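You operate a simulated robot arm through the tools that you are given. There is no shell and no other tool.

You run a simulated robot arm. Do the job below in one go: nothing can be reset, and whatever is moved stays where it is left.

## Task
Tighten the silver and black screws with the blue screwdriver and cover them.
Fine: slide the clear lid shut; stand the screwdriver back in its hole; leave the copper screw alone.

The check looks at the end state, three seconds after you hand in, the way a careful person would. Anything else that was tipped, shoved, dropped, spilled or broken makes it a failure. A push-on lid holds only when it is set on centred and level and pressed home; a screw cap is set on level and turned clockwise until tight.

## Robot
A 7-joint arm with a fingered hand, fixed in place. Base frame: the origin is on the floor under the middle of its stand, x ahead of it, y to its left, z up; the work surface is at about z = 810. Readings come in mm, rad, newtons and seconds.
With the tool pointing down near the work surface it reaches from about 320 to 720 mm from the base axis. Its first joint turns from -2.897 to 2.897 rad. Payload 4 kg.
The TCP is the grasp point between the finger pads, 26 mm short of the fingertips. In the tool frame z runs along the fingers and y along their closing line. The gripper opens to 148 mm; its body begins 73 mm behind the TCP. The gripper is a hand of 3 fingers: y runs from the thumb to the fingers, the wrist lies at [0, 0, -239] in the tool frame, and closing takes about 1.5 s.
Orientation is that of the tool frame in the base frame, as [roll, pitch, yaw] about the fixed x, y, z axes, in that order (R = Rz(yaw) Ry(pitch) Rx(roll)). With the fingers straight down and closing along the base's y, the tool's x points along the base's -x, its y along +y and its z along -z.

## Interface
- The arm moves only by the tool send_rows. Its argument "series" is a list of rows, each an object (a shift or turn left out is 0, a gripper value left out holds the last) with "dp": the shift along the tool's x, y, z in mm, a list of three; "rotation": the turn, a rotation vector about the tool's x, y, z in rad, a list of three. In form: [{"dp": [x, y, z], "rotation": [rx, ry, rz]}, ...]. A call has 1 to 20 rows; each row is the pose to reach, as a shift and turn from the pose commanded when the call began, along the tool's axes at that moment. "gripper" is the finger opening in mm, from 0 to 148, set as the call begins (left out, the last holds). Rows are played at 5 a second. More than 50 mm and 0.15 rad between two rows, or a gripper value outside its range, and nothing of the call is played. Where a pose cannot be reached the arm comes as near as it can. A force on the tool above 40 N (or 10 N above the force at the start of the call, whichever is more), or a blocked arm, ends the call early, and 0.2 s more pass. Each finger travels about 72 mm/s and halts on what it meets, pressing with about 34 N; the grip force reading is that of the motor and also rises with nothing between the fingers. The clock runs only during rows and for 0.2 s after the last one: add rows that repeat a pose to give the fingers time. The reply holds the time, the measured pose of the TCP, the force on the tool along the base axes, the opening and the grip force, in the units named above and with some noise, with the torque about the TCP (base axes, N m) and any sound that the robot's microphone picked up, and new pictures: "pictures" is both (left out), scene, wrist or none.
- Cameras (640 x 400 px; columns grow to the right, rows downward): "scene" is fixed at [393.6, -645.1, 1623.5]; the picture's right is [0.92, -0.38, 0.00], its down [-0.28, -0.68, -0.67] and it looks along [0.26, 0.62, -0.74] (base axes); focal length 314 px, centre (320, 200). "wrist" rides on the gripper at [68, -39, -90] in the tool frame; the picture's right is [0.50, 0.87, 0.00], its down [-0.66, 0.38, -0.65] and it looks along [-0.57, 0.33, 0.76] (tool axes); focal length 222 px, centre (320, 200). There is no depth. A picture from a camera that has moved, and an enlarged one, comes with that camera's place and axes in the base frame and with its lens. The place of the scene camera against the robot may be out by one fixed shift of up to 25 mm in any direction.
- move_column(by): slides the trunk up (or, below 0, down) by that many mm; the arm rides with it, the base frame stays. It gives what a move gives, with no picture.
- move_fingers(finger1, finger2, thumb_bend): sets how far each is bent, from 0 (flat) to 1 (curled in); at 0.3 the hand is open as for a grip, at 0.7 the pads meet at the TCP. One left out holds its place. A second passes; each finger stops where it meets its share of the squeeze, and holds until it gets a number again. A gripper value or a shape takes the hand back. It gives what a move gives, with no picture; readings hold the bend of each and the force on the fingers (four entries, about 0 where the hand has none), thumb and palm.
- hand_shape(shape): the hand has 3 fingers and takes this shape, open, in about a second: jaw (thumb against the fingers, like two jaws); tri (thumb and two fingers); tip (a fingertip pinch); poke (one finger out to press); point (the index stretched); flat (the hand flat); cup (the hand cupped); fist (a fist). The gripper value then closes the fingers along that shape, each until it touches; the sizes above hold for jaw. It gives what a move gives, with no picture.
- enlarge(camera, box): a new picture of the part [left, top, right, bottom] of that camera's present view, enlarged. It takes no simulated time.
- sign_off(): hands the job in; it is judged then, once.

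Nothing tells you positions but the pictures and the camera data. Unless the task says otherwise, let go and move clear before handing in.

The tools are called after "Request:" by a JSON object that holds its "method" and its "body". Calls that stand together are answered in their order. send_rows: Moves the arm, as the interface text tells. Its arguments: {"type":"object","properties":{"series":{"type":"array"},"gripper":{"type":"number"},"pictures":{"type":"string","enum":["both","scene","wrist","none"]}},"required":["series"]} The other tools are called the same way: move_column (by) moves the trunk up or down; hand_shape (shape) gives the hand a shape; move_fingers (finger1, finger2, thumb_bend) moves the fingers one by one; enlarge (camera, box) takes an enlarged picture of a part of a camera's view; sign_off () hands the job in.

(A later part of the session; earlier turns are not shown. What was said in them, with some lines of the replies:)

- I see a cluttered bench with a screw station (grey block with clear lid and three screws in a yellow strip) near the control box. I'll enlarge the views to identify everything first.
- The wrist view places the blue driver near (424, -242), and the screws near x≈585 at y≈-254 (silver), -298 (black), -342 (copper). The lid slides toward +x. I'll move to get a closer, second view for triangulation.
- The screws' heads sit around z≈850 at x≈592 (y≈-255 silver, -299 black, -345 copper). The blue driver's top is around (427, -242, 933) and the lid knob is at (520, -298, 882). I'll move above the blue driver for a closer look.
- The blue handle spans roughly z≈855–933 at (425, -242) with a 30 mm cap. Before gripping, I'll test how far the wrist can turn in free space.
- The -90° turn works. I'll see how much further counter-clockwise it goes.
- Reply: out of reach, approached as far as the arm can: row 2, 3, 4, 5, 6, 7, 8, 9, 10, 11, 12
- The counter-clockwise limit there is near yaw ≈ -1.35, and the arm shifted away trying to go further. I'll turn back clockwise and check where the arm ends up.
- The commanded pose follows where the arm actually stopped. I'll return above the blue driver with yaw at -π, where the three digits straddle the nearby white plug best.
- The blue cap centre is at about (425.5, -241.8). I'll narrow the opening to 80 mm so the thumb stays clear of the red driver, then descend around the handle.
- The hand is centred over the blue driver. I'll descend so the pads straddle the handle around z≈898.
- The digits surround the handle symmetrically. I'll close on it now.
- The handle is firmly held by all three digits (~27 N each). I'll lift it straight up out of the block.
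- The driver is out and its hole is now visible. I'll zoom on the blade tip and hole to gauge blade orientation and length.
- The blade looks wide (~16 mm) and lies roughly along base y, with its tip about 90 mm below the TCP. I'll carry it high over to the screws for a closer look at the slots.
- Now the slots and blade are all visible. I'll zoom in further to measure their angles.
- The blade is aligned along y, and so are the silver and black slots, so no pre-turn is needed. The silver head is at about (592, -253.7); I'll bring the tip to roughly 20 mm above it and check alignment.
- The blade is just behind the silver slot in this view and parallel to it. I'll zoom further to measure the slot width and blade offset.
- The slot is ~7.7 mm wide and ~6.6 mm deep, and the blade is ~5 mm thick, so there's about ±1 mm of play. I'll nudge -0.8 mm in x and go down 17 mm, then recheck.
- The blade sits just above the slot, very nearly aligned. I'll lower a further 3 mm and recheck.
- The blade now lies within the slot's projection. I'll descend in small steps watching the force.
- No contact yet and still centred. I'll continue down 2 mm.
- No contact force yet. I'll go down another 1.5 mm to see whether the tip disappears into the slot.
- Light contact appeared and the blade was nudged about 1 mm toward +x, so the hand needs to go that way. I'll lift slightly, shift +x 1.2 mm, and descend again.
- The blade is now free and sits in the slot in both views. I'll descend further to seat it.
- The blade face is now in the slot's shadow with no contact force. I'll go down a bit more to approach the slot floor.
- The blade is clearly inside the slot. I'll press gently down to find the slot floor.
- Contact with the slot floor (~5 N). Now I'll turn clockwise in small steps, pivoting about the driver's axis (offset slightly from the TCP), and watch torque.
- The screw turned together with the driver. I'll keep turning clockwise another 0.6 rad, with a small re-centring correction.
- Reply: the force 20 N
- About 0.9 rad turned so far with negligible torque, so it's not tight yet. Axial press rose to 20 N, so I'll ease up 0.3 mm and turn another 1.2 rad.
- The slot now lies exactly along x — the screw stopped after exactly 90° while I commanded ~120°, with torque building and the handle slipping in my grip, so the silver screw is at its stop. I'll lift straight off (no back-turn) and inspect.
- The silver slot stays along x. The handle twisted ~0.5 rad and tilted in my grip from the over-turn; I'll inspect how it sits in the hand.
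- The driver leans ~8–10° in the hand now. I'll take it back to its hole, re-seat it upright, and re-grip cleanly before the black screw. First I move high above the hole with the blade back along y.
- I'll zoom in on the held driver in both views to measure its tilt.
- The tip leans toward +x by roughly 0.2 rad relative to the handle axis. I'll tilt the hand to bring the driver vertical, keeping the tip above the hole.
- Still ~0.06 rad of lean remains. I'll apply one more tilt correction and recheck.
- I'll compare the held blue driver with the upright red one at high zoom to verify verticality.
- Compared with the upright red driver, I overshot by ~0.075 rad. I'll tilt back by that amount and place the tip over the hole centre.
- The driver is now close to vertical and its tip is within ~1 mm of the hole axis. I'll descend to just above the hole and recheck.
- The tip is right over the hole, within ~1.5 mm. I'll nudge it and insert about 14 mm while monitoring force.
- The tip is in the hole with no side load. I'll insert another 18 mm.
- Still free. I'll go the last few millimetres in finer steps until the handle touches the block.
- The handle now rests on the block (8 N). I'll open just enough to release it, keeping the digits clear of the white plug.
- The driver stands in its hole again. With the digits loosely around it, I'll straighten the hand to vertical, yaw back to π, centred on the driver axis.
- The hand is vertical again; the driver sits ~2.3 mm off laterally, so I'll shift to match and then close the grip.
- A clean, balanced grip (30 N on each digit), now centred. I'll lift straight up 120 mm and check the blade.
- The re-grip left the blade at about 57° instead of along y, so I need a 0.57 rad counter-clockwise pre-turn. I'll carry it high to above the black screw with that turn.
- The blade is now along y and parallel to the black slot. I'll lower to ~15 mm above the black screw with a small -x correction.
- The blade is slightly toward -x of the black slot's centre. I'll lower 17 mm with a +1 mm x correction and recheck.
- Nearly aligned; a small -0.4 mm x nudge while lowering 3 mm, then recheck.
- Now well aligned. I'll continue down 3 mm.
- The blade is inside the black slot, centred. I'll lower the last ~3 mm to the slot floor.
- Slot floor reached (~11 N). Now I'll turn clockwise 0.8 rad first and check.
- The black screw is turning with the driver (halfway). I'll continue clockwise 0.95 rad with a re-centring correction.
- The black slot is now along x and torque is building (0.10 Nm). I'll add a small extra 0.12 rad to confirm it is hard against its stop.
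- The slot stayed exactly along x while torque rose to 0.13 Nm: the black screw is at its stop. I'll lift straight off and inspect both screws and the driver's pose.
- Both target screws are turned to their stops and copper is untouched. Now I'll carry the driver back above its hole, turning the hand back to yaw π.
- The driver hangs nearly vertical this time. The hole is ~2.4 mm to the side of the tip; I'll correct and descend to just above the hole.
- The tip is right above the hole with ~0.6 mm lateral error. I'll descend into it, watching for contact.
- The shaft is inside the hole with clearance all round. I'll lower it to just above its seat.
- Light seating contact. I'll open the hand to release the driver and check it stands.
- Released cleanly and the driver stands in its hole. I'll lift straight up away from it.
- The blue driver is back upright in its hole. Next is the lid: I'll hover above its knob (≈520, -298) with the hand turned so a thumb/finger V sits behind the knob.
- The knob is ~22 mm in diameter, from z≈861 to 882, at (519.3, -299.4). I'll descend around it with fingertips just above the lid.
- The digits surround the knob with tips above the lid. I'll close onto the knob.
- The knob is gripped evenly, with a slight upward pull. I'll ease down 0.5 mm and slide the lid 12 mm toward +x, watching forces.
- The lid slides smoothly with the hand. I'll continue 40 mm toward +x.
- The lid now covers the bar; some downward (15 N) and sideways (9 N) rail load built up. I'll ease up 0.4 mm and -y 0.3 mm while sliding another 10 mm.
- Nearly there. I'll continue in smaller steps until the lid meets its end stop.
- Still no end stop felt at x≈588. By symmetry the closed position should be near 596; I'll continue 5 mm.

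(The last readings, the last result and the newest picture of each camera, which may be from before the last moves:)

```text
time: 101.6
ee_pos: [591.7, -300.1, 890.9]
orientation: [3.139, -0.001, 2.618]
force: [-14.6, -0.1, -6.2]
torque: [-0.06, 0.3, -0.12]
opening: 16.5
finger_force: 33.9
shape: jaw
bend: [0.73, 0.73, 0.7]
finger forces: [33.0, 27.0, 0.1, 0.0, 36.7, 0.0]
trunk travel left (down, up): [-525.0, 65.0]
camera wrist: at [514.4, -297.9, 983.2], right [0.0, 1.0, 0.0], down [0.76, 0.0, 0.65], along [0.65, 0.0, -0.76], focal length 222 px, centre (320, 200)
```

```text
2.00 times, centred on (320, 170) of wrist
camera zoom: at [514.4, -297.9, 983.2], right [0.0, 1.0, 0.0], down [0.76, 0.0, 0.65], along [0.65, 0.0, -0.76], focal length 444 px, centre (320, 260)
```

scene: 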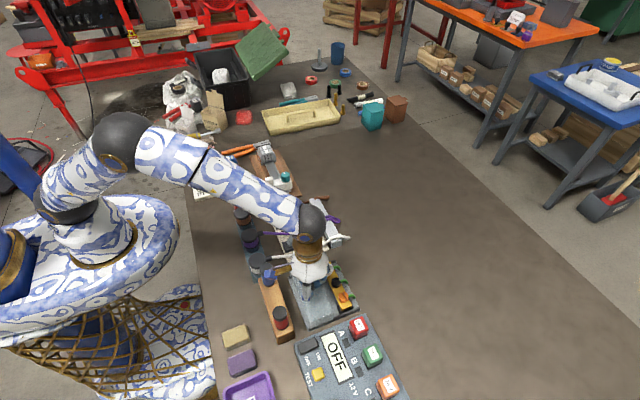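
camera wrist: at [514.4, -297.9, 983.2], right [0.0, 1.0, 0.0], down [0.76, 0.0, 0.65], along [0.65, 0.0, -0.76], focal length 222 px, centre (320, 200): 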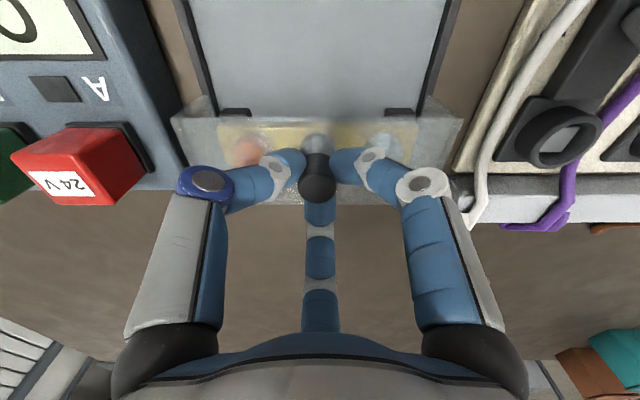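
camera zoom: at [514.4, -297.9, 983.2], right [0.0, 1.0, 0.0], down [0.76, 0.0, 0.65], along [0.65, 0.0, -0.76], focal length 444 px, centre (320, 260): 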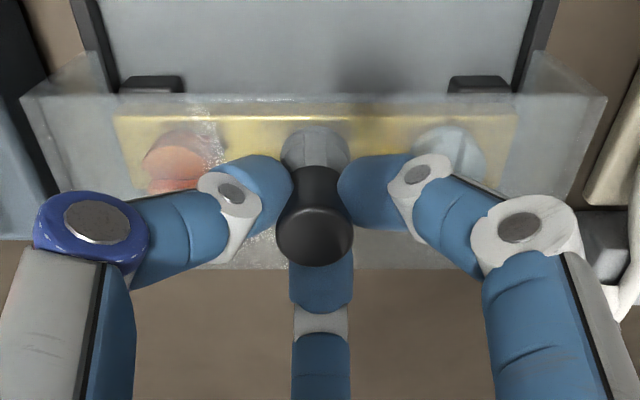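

A firm 15 N stop now opposes the push and the lid front is flush with the base's end. I'll press a touch more to make sure it is fully shut.

Request:
{"method": "send_rows", "body": {"series": [{"dp": [-0.5, 0.3, 0.1]}, {"dp": [-0.8, 0.45, 0.1]}, {"dp": [-0.8, 0.45, 0.1]}], "pictures": "none"}}

```text
time: 102.4
ee_pos: [592.4, -298.6, 892.5]
orientation: [3.139, -0.001, 2.618]
force: [-22.0, 3.3, -6.2]
torque: [0.0, 0.5, -0.16]
opening: 16.4
finger_force: 33.8
shape: jaw
bend: [0.73, 0.73, 0.7]
finger forces: [34.7, 26.2, 0.1, 0.0, 37.4, 0.0]
trunk travel left (down, up): [-525.0, 65.0]
```

Hard stop confirmed (22 N). I'll relax most of the push, then open the hand to release the knob.

Request:
{"method": "send_rows", "body": {"series": [{"dp": [0.87, -0.5, 0.1]}, {"dp": [1.5, -0.87, 0.15]}, {"dp": [1.5, -0.87, 0.15]}], "pictures": "none"}}

```text
time: 103.2
ee_pos: [591.8, -297.4, 893.1]
orientation: [3.139, 0.001, 2.618]
force: [-13.4, 2.3, -2.3]
torque: [0.02, 0.3, -0.14]
opening: 16.6
finger_force: 33.9
shape: jaw
bend: [0.73, 0.73, 0.7]
finger forces: [33.9, 29.9, 0.0, 0.1, 36.4, 0.0]
trunk travel left (down, up): [-525.0, 65.0]
```

Request:
{"method": "send_rows", "body": {"series": [{"dp": [0.6, -0.35, 0]}, {"dp": [1.0, -0.58, 0]}, {"dp": [1.0, -0.58, 0]}], "pictures": "none"}}

```text
time: 104.0
ee_pos: [591.9, -297.8, 893.4]
orientation: [3.139, 0.0, 2.619]
force: [-7.3, 3.1, -6.4]
torque: [0.02, 0.19, -0.09]
opening: 16.5
finger_force: 34.1
shape: jaw
bend: [0.73, 0.73, 0.7]
finger forces: [32.9, 31.5, 0.0, 0.0, 32.7, 0.0]
trunk travel left (down, up): [-525.0, 65.0]
```

Request:
{"method": "send_rows", "body": {"series": [{"dp": [0, 0, 0]}, {"dp": [0, 0, 0]}, {"dp": [0, 0, 0]}, {"dp": [0, 0, 0]}, {"dp": [0, 0, 0]}, {"dp": [0, 0, 0]}], "gripper": 66, "pictures": "both"}}

Request:
{"method": "enlarge", "body": {"camera": "wrist", "box": [160, 80, 480, 260]}}

Request:
{"method": "enlarge", "body": {"camera": "scene", "box": [310, 250, 380, 320]}}

```text
time: 105.4
ee_pos: [591.2, -299.7, 893.8]
orientation: [3.14, 0.001, 2.618]
force: [-0.4, -0.6, 1.2]
torque: [0.05, 0.01, -0.02]
opening: 65.4
finger_force: 0.0
shape: jaw
bend: [0.39, 0.39, 0.7]
finger forces: [0.3, 0.0, 0.0, 0.0, 0.0, 0.1]
trunk travel left (down, up): [-525.0, 65.0]
camera wrist: at [513.8, -298.5, 983.1], right [0.0, 1.0, 0.0], down [0.76, 0.0, 0.65], along [0.65, 0.0, -0.76], focal length 222 px, centre (320, 200)
```

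scene: 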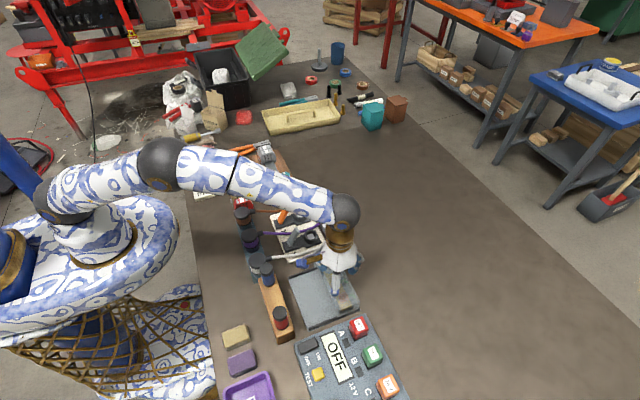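
wrist: 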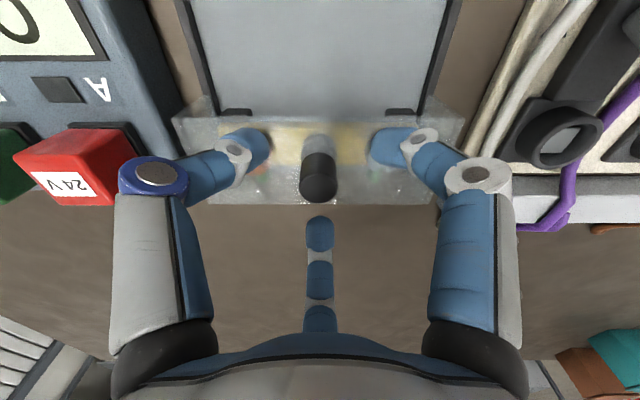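

```text
2.00 times, centred on (320, 170) of wrist
camera zoom: at [513.8, -298.5, 983.1], right [0.0, 1.0, 0.0], down [0.76, 0.0, 0.65], along [0.65, 0.0, -0.76], focal length 444 px, centre (320, 260)
```

zoom: 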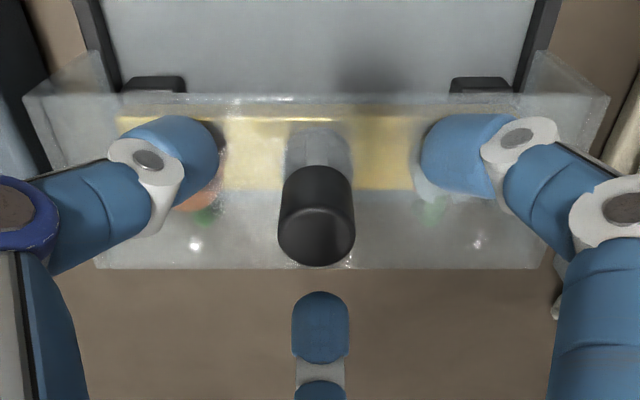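

```text
5.71 times, centred on (345, 285) of scene
camera zoom: at [393.6, -645.1, 1623.5], right [0.92, -0.38, 0.0], down [-0.28, -0.68, -0.67], along [0.26, 0.62, -0.74], focal length 1794 px, centre (177, -286)
```

zoom: 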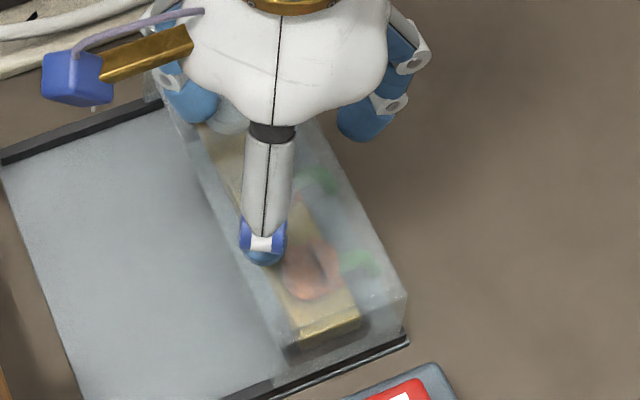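

The lid is shut and released. I'll lift straight up clear of it and inspect the whole scene.

Request:
{"method": "send_rows", "body": {"series": [{"dp": [0, 0, -10]}, {"dp": [0, 0, -25]}, {"dp": [0, 0, -50]}, {"dp": [0, 0, -80]}, {"dp": [0, 0, -110]}, {"dp": [0, 0, -140]}, {"dp": [0, 0, -140]}], "pictures": "both"}}

Request:
{"method": "enlarge", "body": {"camera": "wrist", "box": [200, 40, 440, 220]}}

Request:
{"method": "enlarge", "body": {"camera": "scene", "box": [240, 230, 380, 340]}}

```text
time: 107.0
ee_pos: [591.2, -297.5, 1033.7]
orientation: [3.141, -0.002, 2.618]
force: [0.2, 0.1, -0.1]
torque: [-0.03, 0.0, -0.06]
opening: 65.5
finger_force: 0.0
shape: jaw
bend: [0.39, 0.39, 0.7]
finger forces: [0.0, 0.0, 0.0, 0.0, 0.1, 0.0]
trunk travel left (down, up): [-525.0, 65.0]
camera wrist: at [512.9, -297.2, 1123.4], right [0.0, 1.0, 0.0], down [0.76, 0.0, 0.65], along [0.65, 0.0, -0.76], focal length 222 px, centre (320, 200)
```

scene: 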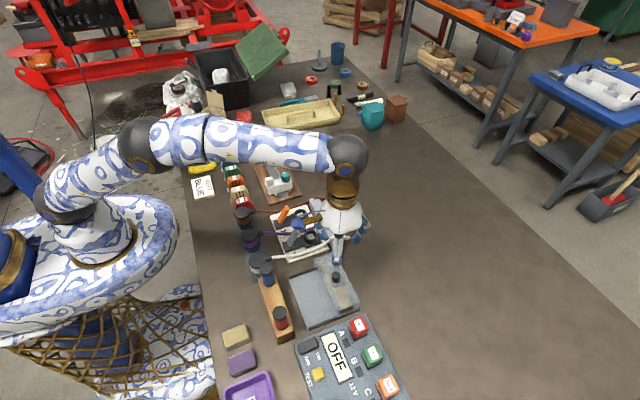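
wrist: 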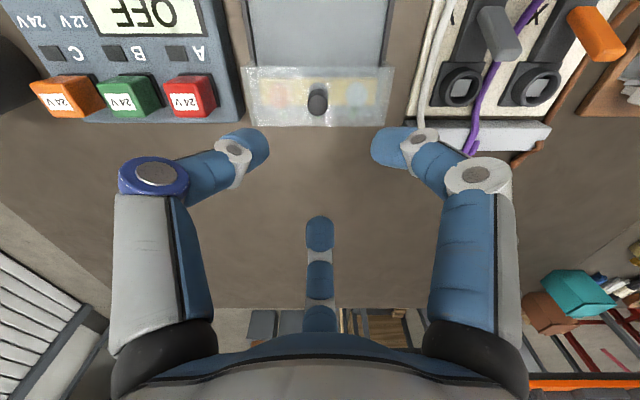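

```text
2.22 times, centred on (320, 130) of wrist
camera zoom: at [512.9, -297.2, 1123.4], right [0.0, 1.0, 0.0], down [0.76, 0.0, 0.65], along [0.65, 0.0, -0.76], focal length 494 px, centre (320, 356)
```

zoom: 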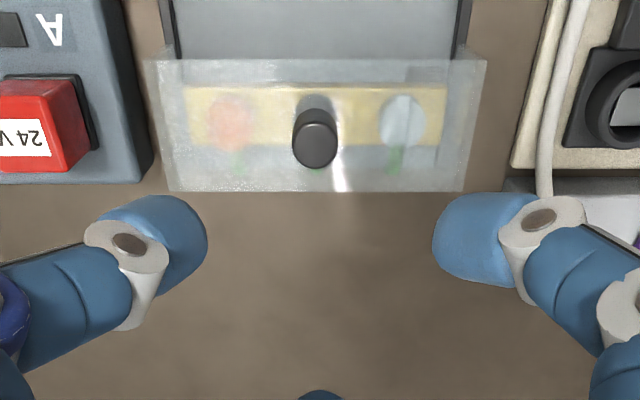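

```text
3.64 times, centred on (310, 285) of scene
camera zoom: at [393.6, -645.1, 1623.5], right [0.92, -0.38, 0.0], down [-0.28, -0.68, -0.67], along [0.26, 0.62, -0.74], focal length 1141 px, centre (356, -109)
```

zoom: 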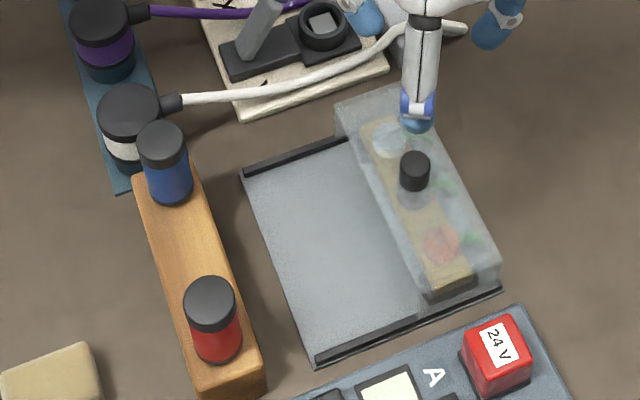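

The lid is fully shut over the screws, the blue driver stands in its hole, and copper was not touched. I'll retreat the arm high and clear, then do a last check.

Request:
{"method": "send_rows", "body": {"series": [{"dp": [0, 0, -40]}, {"dp": [10, 0, -80]}, {"dp": [40, 0, -110]}, {"dp": [75, 0, -135]}, {"dp": [110, 0, -160]}, {"dp": [145, 0, -180]}, {"dp": [177, 0, -190]}, {"dp": [177, 0, -190]}], "pictures": "both"}}

Request:
{"method": "enlarge", "body": {"camera": "scene", "box": [240, 230, 380, 340]}}

Request:
{"method": "enlarge", "body": {"camera": "scene", "box": [170, 130, 370, 290]}}

Request:
{"method": "enlarge", "body": {"camera": "scene", "box": [315, 245, 375, 315]}}

```text
time: 108.8
ee_pos: [438.2, -212.9, 1222.3]
orientation: [3.139, 0.001, 2.618]
force: [0.1, 0.0, 0.3]
torque: [0.01, 0.0, -0.02]
opening: 65.5
finger_force: 0.1
shape: jaw
bend: [0.39, 0.39, 0.7]
finger forces: [0.0, 0.1, 0.0, 0.0, 0.1, 0.1]
trunk travel left (down, up): [-525.0, 65.0]
camera wrist: at [359.5, -212.2, 1312.2], right [0.0, 1.0, 0.0], down [0.76, 0.0, 0.65], along [0.65, 0.0, -0.76], focal length 222 px, centre (320, 200)
```

scene: 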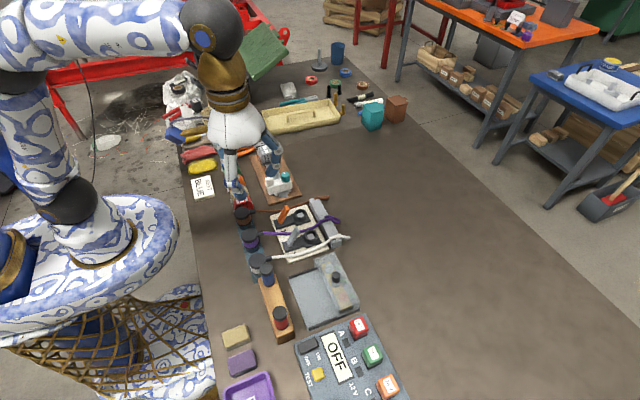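
wrist: 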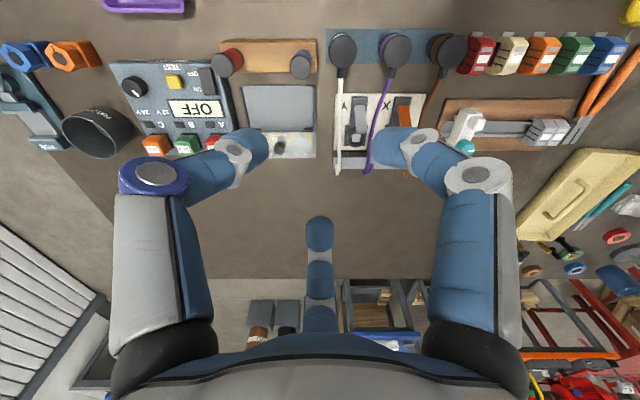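

```text
3.64 times, centred on (310, 285) of scene
camera zoom: at [393.6, -645.1, 1623.5], right [0.92, -0.38, 0.0], down [-0.28, -0.68, -0.67], along [0.26, 0.62, -0.74], focal length 1141 px, centre (356, -109)
```

zoom: 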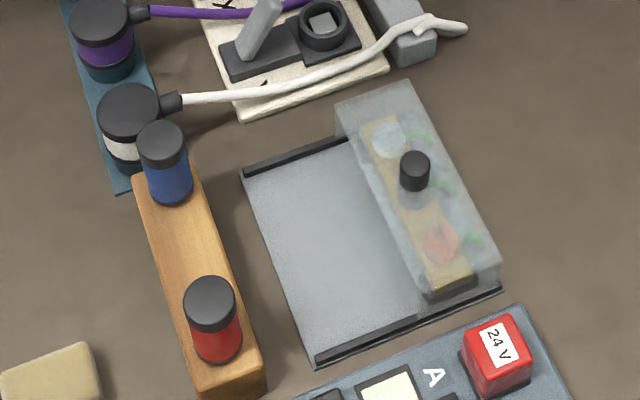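

```text
2.50 times, centred on (270, 210) of scene
camera zoom: at [393.6, -645.1, 1623.5], right [0.92, -0.38, 0.0], down [-0.28, -0.68, -0.67], along [0.26, 0.62, -0.74], focal length 785 px, centre (445, 175)
```

zoom: 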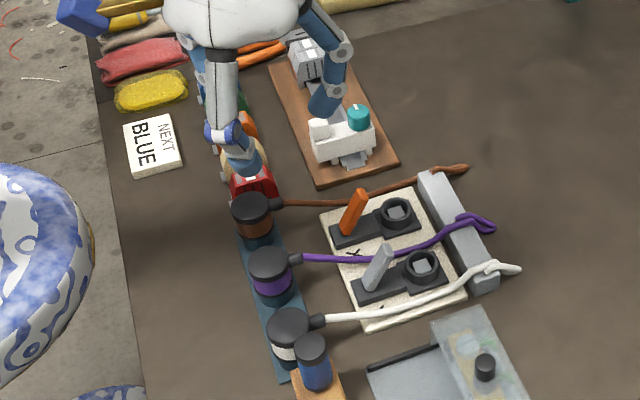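

```text
5.71 times, centred on (345, 280) of scene
camera zoom: at [393.6, -645.1, 1623.5], right [0.92, -0.38, 0.0], down [-0.28, -0.68, -0.67], along [0.26, 0.62, -0.74], focal length 1794 px, centre (177, -257)
```

zoom: 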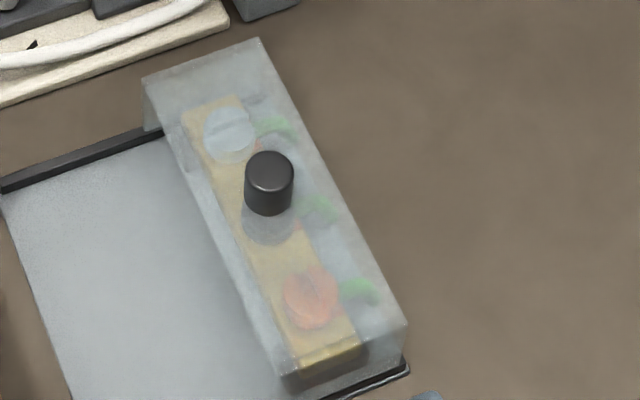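

The silver and black screws are at their stops and under the fully shut lid, with copper left as it was. The blue driver stands upright in its hole, nothing else appears to have moved, and the arm is clear, so I'm handing in.

Request:
{"method": "sign_off", "body": {}}

```text
The job is handed in.
```

The silver and black screws are both turned clockwise to their stops. The clear lid is slid shut over them, and I've handed the job in.

- **Screws:** each turned 90° and then would not go further. The black slot stayed put under extra torque. The silver one stopped while I was still turning. I did not touch the copper screw.
- **Lid:** it slid until it met a firm end stop (about 22 N of push). Its front edge is flush with the end of the base.
- **Screwdriver:** it is standing upright in its hole. It slipped and tilted in my grip after the silver screw, so I put it back in the hole and re-gripped it before doing the black one.

In the last pictures, nothing else on the bench appears to have moved. The hand is open and well clear of everything.
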